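You operate a simulated robot arm through the tools that you are given. There is no shell and no other tool. Be economical: measure what you need, move in short steps, check, and stop when the job is done.

The job below is to be done with a simulated robot arm. You get a single attempt, and the scene is never put back.

TASK
Take the roll tag with the smallest size on its label from the service bench top and leave it on top of the orange wiping pad.

The check looks at the end state, three seconds after you hand in, the way a careful person would. Anything else that was tipped, shoved, dropped, spilled or broken makes it a failure.

THE ROBOT
A 7-joint arm with a two-finger parallel gripper, fixed in place. Base frame: the origin is at the foot of the arm, x ahead of it, y to its left, z up; the work surface is at about z = 0.86. Lengths are in m, angles in degrees, forces in N, time in s.
With the tool pointing down near the work surface it reaches from about 0.3 to 0.7 m from the base axis. Its first joint turns from -66.0 to 66.0 degrees. Payload 1.57 kg.
Tool frame: the origin (TCP) lies between the finger pads and is the grasp point; the fingertips stand 0.03 m ahead of it; z points along the fingers, y is the line along which they close. The gripper opens to 0.11 m. The fingers are 0.024 m wide and 0.012 m thick; the gripper's body (0.048 by 0.112 m) begins 0.078 m behind the TCP.
Orientation is that of the tool frame in the base frame, as [roll, pitch, yaw] about the fixed x, y, z axes, in that order (R = Rz(yaw) Ry(pitch) Rx(roll)). With the fingers straight down and closing along the base's y, the tool's x points along the base's -x, its y along +y and its z along -z.

THE INTERFACE
- The arm moves only by the tool drive_tool. Its argument "rows" is a list that holds one entry, the list of rows, each a list of 5 numbers: the opening, from 0 (shut) to 1 (fully open), then the shift along the tool's x, y, z in mm, then the turn about the tool's z in degrees. In form: [[[fingers, dx, dy, dz, twist], ...]]. A call has 1 to 10 rows; each row shifts and turns the commanded pose from where the row before left it, along the tool's axes as they then stand. A row lasts 0.2 s, in which the tool goes at most 0.05 m and 8.6 degrees; a call with a longer step from one row to the next is refused whole, and so is a gripper value outside its range. Where a pose cannot be reached the arm comes as near as it can. A force on the tool above 40 N (or 10 N above the force at the start of the call, whichever is more), or a blocked arm, ends the call early, and 0.2 s more pass. Each finger travels about 0.108 m/s and halts on what it meets, pressing with about 27 N; the grip force reading is that of the motor and also rises with nothing between the fingers. The clock runs only during rows and for 0.2 s after the last one: add rows that do not move to give the fingers time. The reply holds the time, the measured pose of the TCP, the force on the tool along the base axes, the opening and the grip force, in the units named above and with some noise.
- Cameras (640 x 400 px; columns grow to the right, rows downward): "scene" is fixed at [0.1788, -0.3985, 1.4194]; the picture's right is [0.62, -0.78, 0.00], its down [-0.47, -0.37, -0.80] and it looks along [0.63, 0.50, -0.59] (base axes); focal length 350 px, centre (320, 200). "wrist" rides on the gripper at [0.07, 0.016, -0.141] in the tool frame; the picture's right is [-0.23, 0.97, 0.00], its down [-0.86, -0.20, -0.48] and it looks along [-0.47, -0.11, 0.88] (tool axes); focal length 222 px, centre (320, 200). There is no depth. A picture from a camera that has moved, and an enlarged one, comes with that camera's place and axes in the base frame and with its lens. The place of the scene camera against the robot may be out by one fixed shift of up to 0.025 m in any direction.
- snapshot(camera): a new picture of that camera. It takes no simulated time.
- close_up(camera, box): a new picture of the part [left, top, right, bottom] of that camera's present view, enlarged. It takes no simulated time.
- hand_in(): hands the job in; it is judged then, once.

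Go step by step. Nothing tells you positions but the pictures and the camera data: compare them with the known pose of the tool, close in by small moves and look again before you grip or let go. The budget is 90 turns and 38 pictures, counting those below and the enlarged ones. Unless the task says otherwise, let go and move clear before handing in, and close with one line.

The tools are called after ">>>" by a JSON object that holds its "method" and its "body". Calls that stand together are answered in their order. drive_tool: Moves the arm, as the interface text tells. Its arguments: {"type":"object","properties":{"rows":{"type":"array","items":{"type":"array","items":{"type":"array","items":{"type":"number"}}}}},"required":["rows"]} The other tools are called the same way: snapshot (camera) takes a picture; close_up (camera, box) takes an enlarged picture of a part of a camera's view; hand_in () hands the job in.

At the start:

```text
time_s: 0.0
eef_pos: [0.4269, 0.1372, 1.167]
ee_rot: [180.0, 0.1, -180.0]
contact_force: [0.0, 0.0, 0.6]
width: 0.11
grasp_force: 0.1
```

scene: 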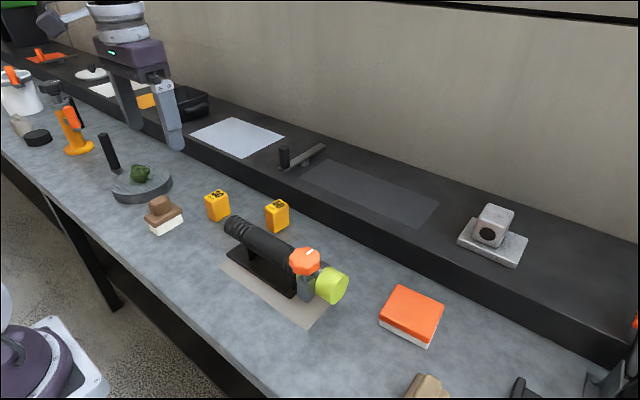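
wrist: 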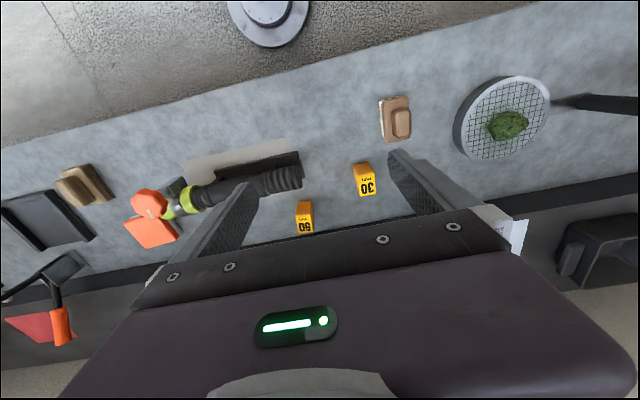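

I see two yellow-orange tags on the bench and perhaps a third near the gripper at the back. I'll enlarge to read the labels.

>>> {"method": "close_up", "body": {"camera": "scene", "box": [190, 170, 310, 245]}}

>>> {"method": "close_up", "body": {"camera": "wrist", "box": [270, 140, 430, 240]}}

>>> {"method": "close_up", "body": {"camera": "scene", "box": [0, 30, 200, 155]}}

```text
5.33 times, centred on (250, 208) of scene
camera zoom: at [0.1788, -0.3985, 1.4194], right [0.62, -0.78, 0.0], down [-0.47, -0.37, -0.8], along [0.63, 0.5, -0.59], focal length 1866 px, centre (693, 160)
```

zoom: 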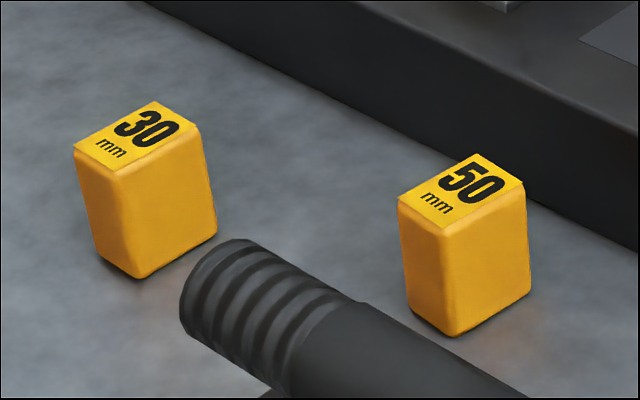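

```text
4.00 times, centred on (350, 190) of wrist
camera zoom: at [0.3565, 0.1529, 1.3086], right [0.23, 0.97, 0.0], down [0.86, -0.2, 0.48], along [0.47, -0.11, -0.88], focal length 888 px, centre (200, 240)
```

zoom: 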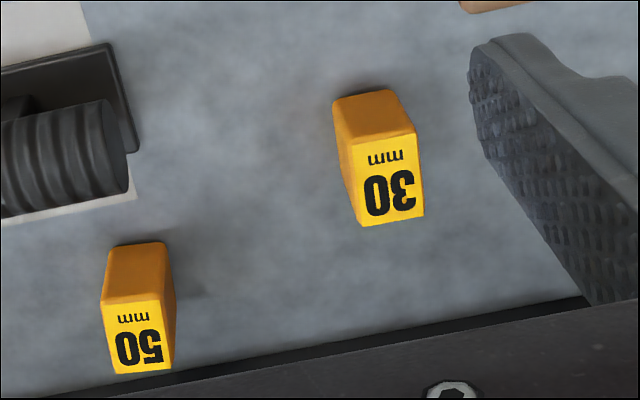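

```text
3.20 times, centred on (100, 92) of scene
camera zoom: at [0.1788, -0.3985, 1.4194], right [0.62, -0.78, 0.0], down [-0.47, -0.37, -0.8], along [0.63, 0.5, -0.59], focal length 1120 px, centre (1024, 544)
```

zoom: 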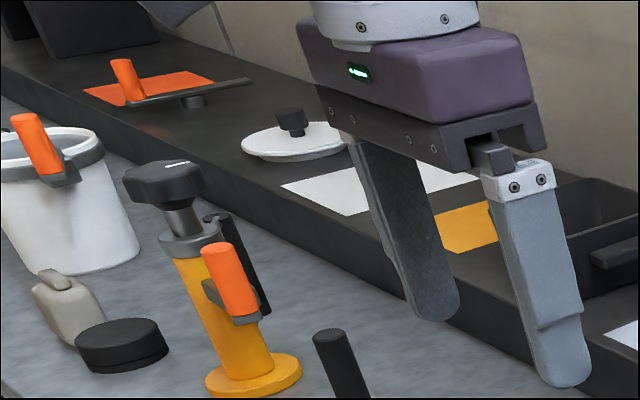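

The tags show 30 mm and 50 mm. I put the 30 tag at about (0.554, 0.199), with its top near z=0.92 and turned about -5°. I'll move above it and check again, also for any hidden third tag.

>>> {"method": "drive_tool", "body": {"rows": [[[1, -32, 15.5, 20, 0], [1, -32, 15.5, 20, 0], [1, -32, 15.5, 20, 0], [1, -31, 15.5, 20, 0], [1, 0, 0, 0, 5], [1, 0, 0, 0, 0]]]}}

>>> {"method": "snapshot", "body": {"camera": "wrist"}}

>>> {"method": "snapshot", "body": {"camera": "scene"}}

```text
time_s: 1.4
eef_pos: [0.5521, 0.1987, 1.0871]
ee_rot: [-180.0, 0.1, 175.0]
contact_force: [-0.4, -0.6, -0.5]
width: 0.11
grasp_force: 0.0
```

```text
32 pictures are left
camera wrist: at [0.4846, 0.2211, 1.229], right [0.31, 0.95, 0.0], down [0.83, -0.27, 0.48], along [0.45, -0.15, -0.88], focal length 222 px, centre (320, 200)
```

wrist: 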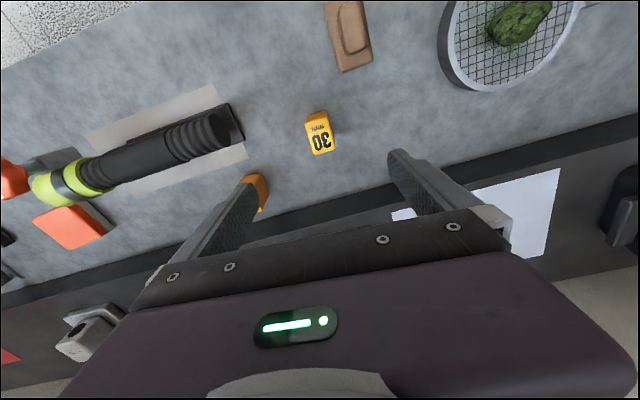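

```text
31 pictures are left
```

scene: 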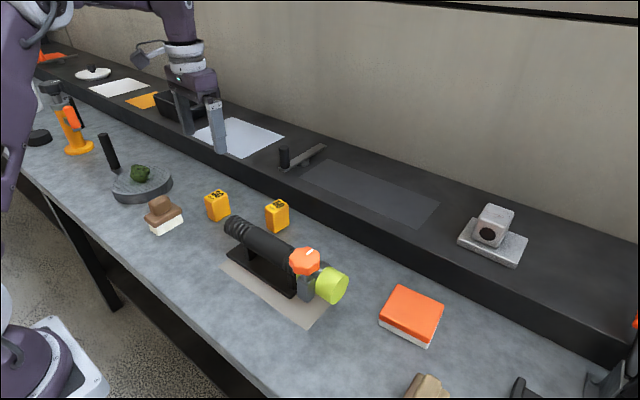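

Only two tags exist (the other yellow item is a flat sheet), so the 30 mm one is the target. I'll refine its position.

>>> {"method": "close_up", "body": {"camera": "wrist", "box": [280, 95, 360, 170]}}

>>> {"method": "close_up", "body": {"camera": "wrist", "box": [0, 140, 160, 260]}}

```text
5.33 times, centred on (320, 132) of wrist
camera zoom: at [0.4846, 0.2211, 1.229], right [0.31, 0.95, 0.0], down [0.83, -0.27, 0.48], along [0.45, -0.15, -0.88], focal length 1185 px, centre (320, 560)
```

zoom: 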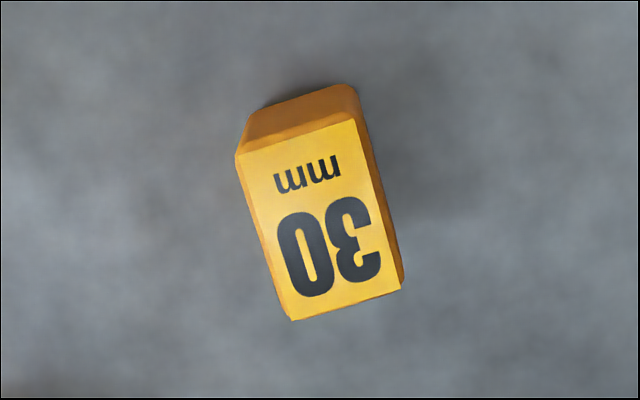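

```text
3.33 times, centred on (80, 200) of wrist
camera zoom: at [0.4846, 0.2211, 1.229], right [0.31, 0.95, 0.0], down [0.83, -0.27, 0.48], along [0.45, -0.15, -0.88], focal length 740 px, centre (1120, 200)
```

zoom: 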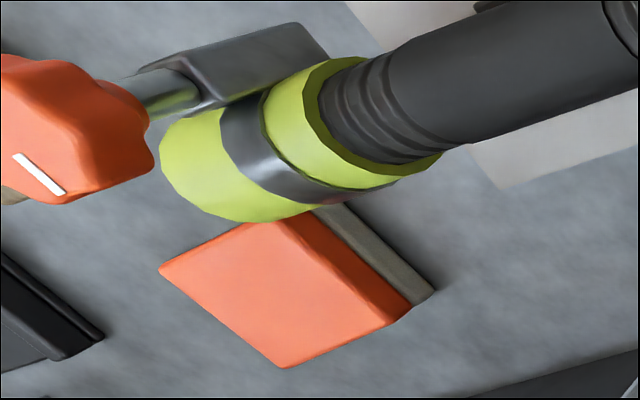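

The tag centre refines to about (0.550, 0.1995), turned about -2 to -3°. I'll trim the pose, descend partway, then check.

>>> {"method": "drive_tool", "body": {"rows": [[[1, 2, 1, 0, -2], [1, 0, 0, 40, 0], [1, 0, 0, 40, 0], [1, 0, 0, 30, 0], [1, 0, 0, 0, 0]]]}}

>>> {"method": "snapshot", "body": {"camera": "wrist"}}

>>> {"method": "close_up", "body": {"camera": "scene", "box": [150, 120, 310, 240]}}

```text
time_s: 2.6
eef_pos: [0.549, 0.1997, 0.9764]
ee_rot: [-180.0, 0.0, 177.1]
contact_force: [-0.6, -0.7, 0.0]
width: 0.1099
grasp_force: 0.0
```

```text
28 pictures are left
camera wrist: at [0.4813, 0.2189, 1.1189], right [0.28, 0.96, 0.0], down [0.84, -0.24, 0.48], along [0.46, -0.13, -0.88], focal length 222 px, centre (320, 200)
```

wrist: 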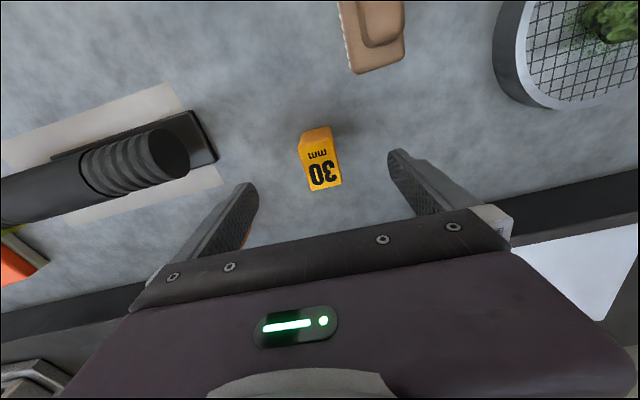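

```text
3.33 times, centred on (230, 180) of scene
camera zoom: at [0.1788, -0.3985, 1.4194], right [0.62, -0.78, 0.0], down [-0.47, -0.37, -0.8], along [0.63, 0.5, -0.59], focal length 1166 px, centre (620, 267)
```

zoom: 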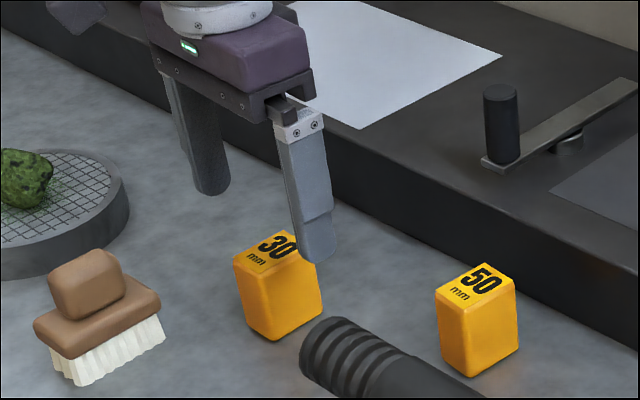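

The tag sits between the open fingers, and both checks agree within a few mm. I'll descend to TCP z≈0.90 and close.

>>> {"method": "drive_tool", "body": {"rows": [[[1, -2, 1, 30, 0], [1, 0, 0, 30, 0], [1, 0, 0, 16, 0], [1, 0, 0, 0, 0]]]}}

>>> {"method": "close_up", "body": {"camera": "wrist", "box": [220, 100, 420, 225]}}

>>> {"method": "close_up", "body": {"camera": "scene", "box": [150, 120, 310, 240]}}

```text
time_s: 3.6
eef_pos: [0.553, 0.1994, 0.9001]
ee_rot: [179.9, 0.1, 177.1]
contact_force: [-0.2, -0.5, -0.7]
width: 0.1099
grasp_force: 0.1
```

```text
3.20 times, centred on (320, 162) of wrist
camera zoom: at [0.485, 0.2191, 1.0428], right [0.28, 0.96, 0.0], down [0.84, -0.24, 0.48], along [0.46, -0.13, -0.88], focal length 711 px, centre (320, 320)
```

zoom: 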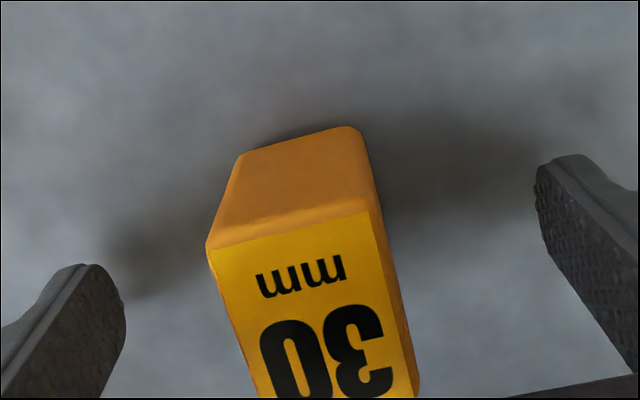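

```text
3.33 times, centred on (230, 180) of scene
camera zoom: at [0.1788, -0.3985, 1.4194], right [0.62, -0.78, 0.0], down [-0.47, -0.37, -0.8], along [0.63, 0.5, -0.59], focal length 1166 px, centre (620, 267)
```

zoom: 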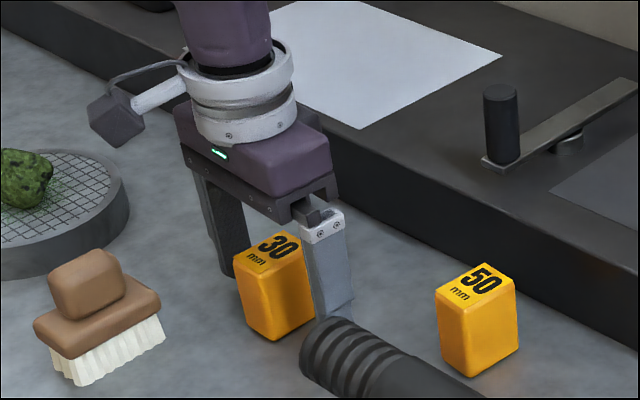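

The tag stands centred between the pads with nothing in the way. I'll close on it.

>>> {"method": "drive_tool", "body": {"rows": [[[0.2, 0, 0, 0, 0], [0, 0, 0, 0, 0], [0, 0, 0, 0, 0], [0, 0, 0, 0, 0]]]}}

```text
time_s: 4.6
eef_pos: [0.5534, 0.1992, 0.9007]
ee_rot: [-179.9, 0.0, 177.0]
contact_force: [0.0, 0.4, 0.7]
width: 0.0332
grasp_force: 27.0
```

The width of 33 mm under 27 N says the tag is held. I'll lift it and look.

>>> {"method": "drive_tool", "body": {"rows": [[[0, 0, 0, -20, 0], [0, 0, 0, -40, 0], [0, 0, 0, -45, 0], [0, 0, 0, -45, 0], [0, 0, 0, -45, 0], [0, 0, 0, 0, 0]]]}}

>>> {"method": "snapshot", "body": {"camera": "scene"}}

>>> {"method": "close_up", "body": {"camera": "scene", "box": [340, 260, 480, 360]}}

```text
time_s: 6.0
eef_pos: [0.5511, 0.2022, 1.0958]
ee_rot: [-180.0, 0.1, 177.0]
contact_force: [-0.6, -0.1, 0.0]
width: 0.0335
grasp_force: 26.8
```

```text
24 pictures are left
```

scene: 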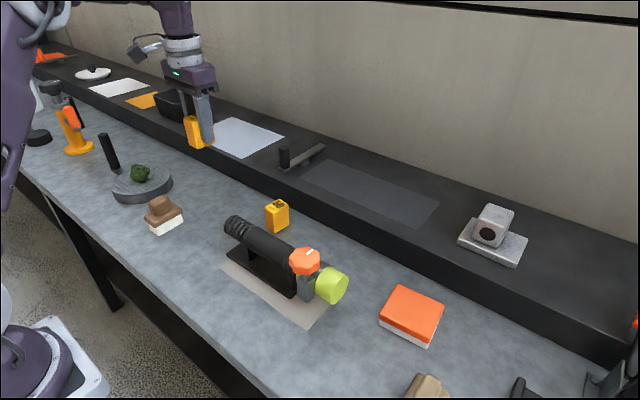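

```text
4.00 times, centred on (410, 310) of scene
camera zoom: at [0.1788, -0.3985, 1.4194], right [0.62, -0.78, 0.0], down [-0.47, -0.37, -0.8], along [0.63, 0.5, -0.59], focal length 1399 px, centre (-40, -240)
```

zoom: 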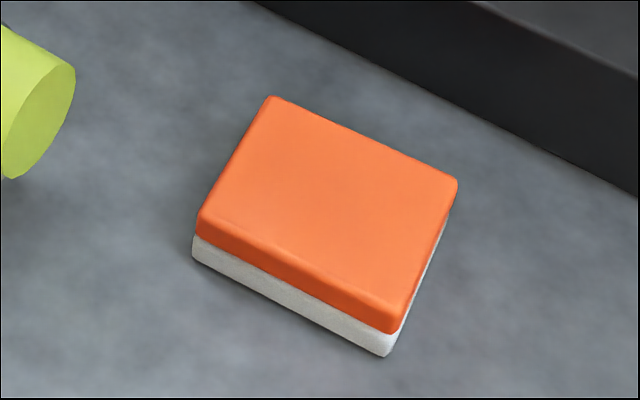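

The tag is lifted cleanly and nothing else moved. The orange pad is near (0.58, -0.29), so I'll carry the tag toward it at this height.

>>> {"method": "drive_tool", "body": {"rows": [[[0, 0, -45, 0, 0], [0, 0, -45, 0, 0], [0, 0, -45, 0, 0], [0, 0, -45, 0, 0], [0, 0, -45, 0, 0], [0, 0, -45, 0, 0], [0, 0, -45, 0, 0], [0, 0, -45, 0, 0], [0, 0, 0, 0, 0]]]}}

>>> {"method": "snapshot", "body": {"camera": "wrist"}}

```text
time_s: 8.0
eef_pos: [0.5331, -0.1578, 1.0952]
ee_rot: [-180.0, 0.0, 177.2]
contact_force: [0.2, -0.2, -0.4]
width: 0.0334
grasp_force: 27.6
```

```text
22 pictures are left
camera wrist: at [0.465, -0.1375, 1.2377], right [0.28, 0.96, 0.0], down [0.84, -0.24, 0.48], along [0.46, -0.13, -0.88], focal length 222 px, centre (320, 200)
```

wrist: 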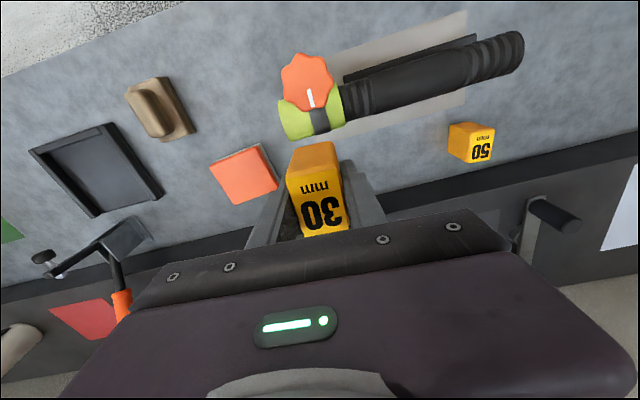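

From the wrist view the pad centre is about (0.564, -0.296). I'll move above it and look again.

>>> {"method": "drive_tool", "body": {"rows": [[[0, -9, -34, 0, 0], [0, -9, -34, 0, 0], [0, -10, -34, 0, 0], [0, -10, -34, 0, 0], [0, 0, 0, 0, 0]]]}}

>>> {"method": "snapshot", "body": {"camera": "wrist"}}

>>> {"method": "snapshot", "body": {"camera": "scene"}}

```text
time_s: 9.2
eef_pos: [0.565, -0.2963, 1.0965]
ee_rot: [179.9, -0.1, 177.0]
contact_force: [-0.6, -0.8, 0.1]
width: 0.0332
grasp_force: 27.1
```

```text
21 pictures are left
camera wrist: at [0.4968, -0.2772, 1.2383], right [0.28, 0.96, 0.0], down [0.84, -0.24, 0.48], along [0.46, -0.13, -0.88], focal length 222 px, centre (320, 200)
```

wrist: 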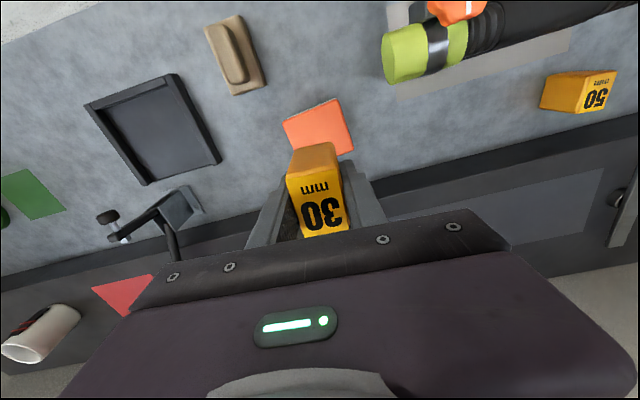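

```text
20 pictures are left
```

scene: 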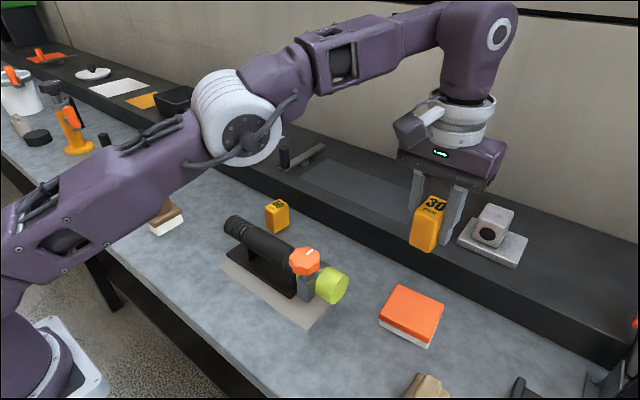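

The pad centre works out at about (0.572, -0.299), with its top near z=0.89. I'll trim, descend most of the way, then check.

>>> {"method": "drive_tool", "body": {"rows": [[[0, -8, -2.5, 0, 0], [0, 0, 0, 40, 0], [0, 0, 0, 40, 0], [0, 0, 0, 40, 0], [0, 0, 0, 18, 0], [0, 0, 0, 0, 0]]]}}

>>> {"method": "snapshot", "body": {"camera": "wrist"}}

>>> {"method": "close_up", "body": {"camera": "scene", "box": [340, 220, 500, 360]}}

```text
time_s: 10.6
eef_pos: [0.5728, -0.2981, 0.9588]
ee_rot: [-180.0, 0.0, 177.1]
contact_force: [0.0, 0.4, -0.6]
width: 0.0334
grasp_force: 27.0
out of reach, approached as far as the arm can: row 1
```

```text
19 pictures are left
camera wrist: at [0.5049, -0.279, 1.1003], right [0.28, 0.96, 0.0], down [0.84, -0.24, 0.48], along [0.46, -0.13, -0.88], focal length 222 px, centre (320, 200)
```

wrist: 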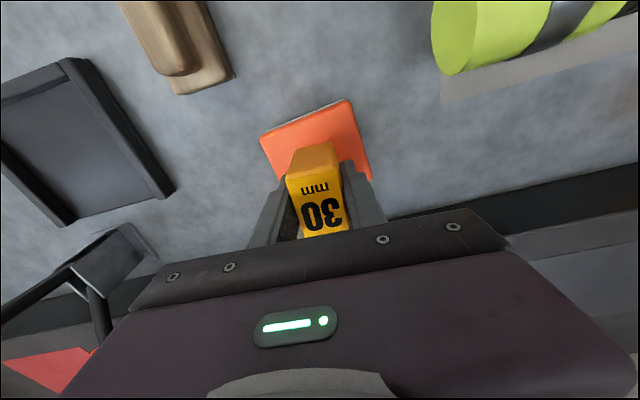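

```text
2.86 times, centred on (420, 290) of scene
camera zoom: at [0.1788, -0.3985, 1.4194], right [0.62, -0.78, 0.0], down [-0.47, -0.37, -0.8], along [0.63, 0.5, -0.59], focal length 1000 px, centre (34, -57)
```

zoom: 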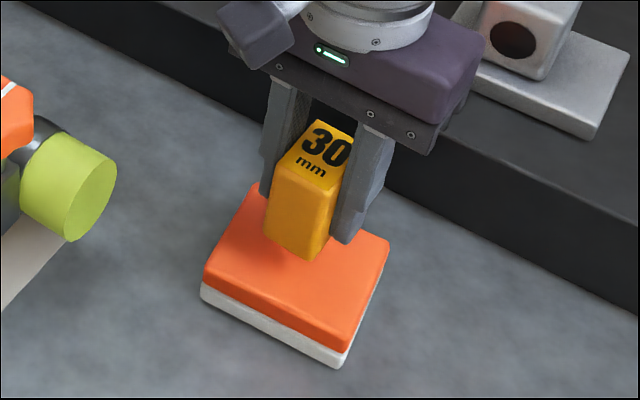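

The pad centre is confirmed at about (0.570, -0.300), and the tag is over it. I'll lower in small steps until I feel contact.

>>> {"method": "drive_tool", "body": {"rows": [[[0, 2, -2, 10, 0], [0, 0, 0, 8, 0], [0, 0, 0, 3, 0], [0, 0, 0, 2, 0], [0, 0, 0, 2, 0], [0, 0, 0, 0, 0]]]}}

>>> {"method": "close_up", "body": {"camera": "scene", "box": [370, 240, 470, 350]}}

```text
time_s: 12.0
eef_pos: [0.5699, -0.3015, 0.9345]
ee_rot: [-180.0, 0.1, 177.1]
contact_force: [-0.7, 3.0, 16.9]
width: 0.0331
grasp_force: 27.8
```

```text
3.64 times, centred on (420, 295) of scene
camera zoom: at [0.1784, -0.3982, 1.4196], right [0.62, -0.78, 0.0], down [-0.47, -0.37, -0.8], along [0.63, 0.5, -0.59], focal length 1272 px, centre (-44, -146)
```

zoom: 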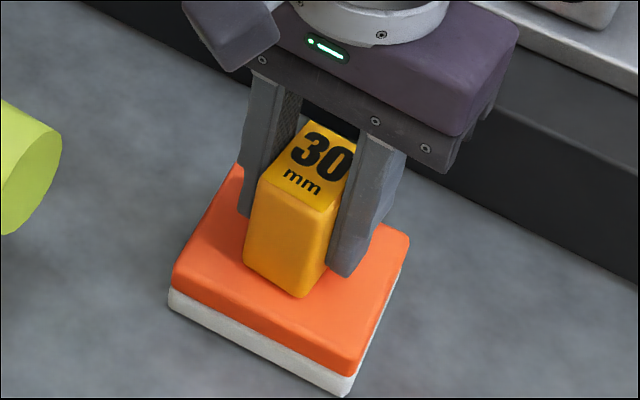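

The tag is pressing on the pad with about 17 N. I'll ease up 1 mm and then release gently.

>>> {"method": "drive_tool", "body": {"rows": [[[0, 0, 0, -1, 0], [0.35, 0, 0, 0, 0], [0.45, 0, 0, 0, 0], [0.6, 0, 0, 0, 0], [0.6, 0, 0, 0, 0]]]}}

>>> {"method": "close_up", "body": {"camera": "scene", "box": [370, 240, 470, 350]}}

>>> {"method": "snapshot", "body": {"camera": "wrist"}}

```text
time_s: 13.2
eef_pos: [0.5719, -0.3006, 0.9326]
ee_rot: [179.9, 0.0, 177.0]
contact_force: [-0.2, 0.4, 0.4]
width: 0.0661
grasp_force: 0.1
```

```text
3.64 times, centred on (420, 295) of scene
camera zoom: at [0.1788, -0.3985, 1.4194], right [0.62, -0.78, 0.0], down [-0.47, -0.37, -0.8], along [0.63, 0.5, -0.59], focal length 1272 px, centre (-44, -146)
```

zoom: 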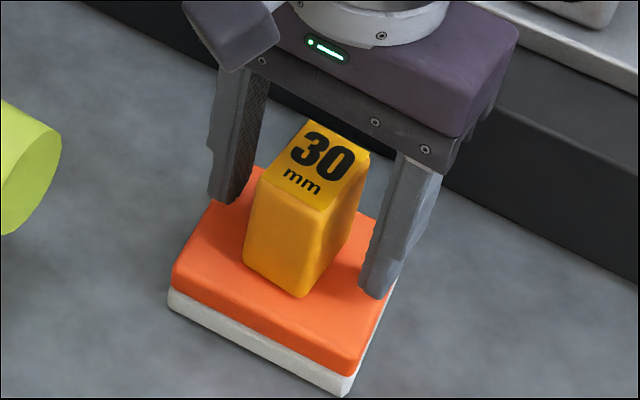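

```text
15 pictures are left
camera wrist: at [0.5023, -0.2814, 1.0761], right [0.28, 0.96, 0.0], down [0.84, -0.24, 0.48], along [0.46, -0.13, -0.88], focal length 222 px, centre (320, 200)
```

wrist: 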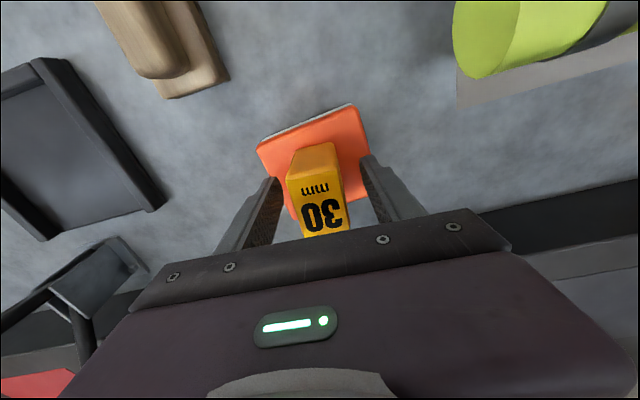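

The tag stands upright on the pad and the fingers are clear on both sides. I'll go straight up and check.

>>> {"method": "drive_tool", "body": {"rows": [[[0.6, 0, 0, -20, 0], [0.6, 0, 0, -40, 0], [0.6, 0, 0, -45, 0], [0.6, 0, 0, -45, 0], [0.6, 0, 0, 0, 0], [0.6, 0, 0, 0, 0]]]}}

>>> {"method": "snapshot", "body": {"camera": "scene"}}

```text
time_s: 14.6
eef_pos: [0.5712, -0.3011, 1.082]
ee_rot: [180.0, 0.0, 177.0]
contact_force: [-1.2, 0.1, 0.4]
width: 0.0661
grasp_force: 0.0
```

```text
14 pictures are left
```

scene: 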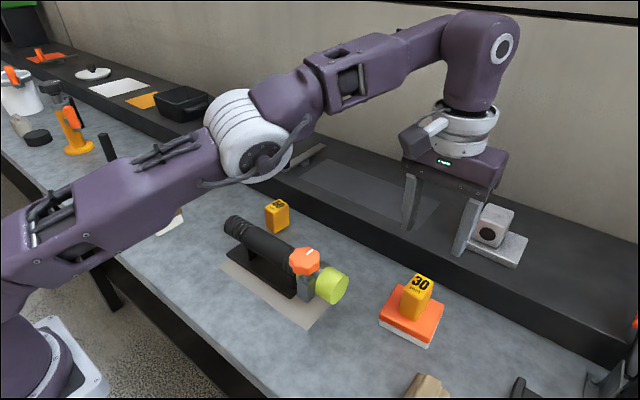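

The 30 mm tag stands on the orange pad, the gripper is clear, and nothing else has moved. I'm handing in.

>>> {"method": "hand_in", "body": {}}

```text
The job is handed in.
```

The 30 mm roll tag, the smaller of the two on the bench, was left standing upright on top of the orange wiping pad, and the job is handed in.
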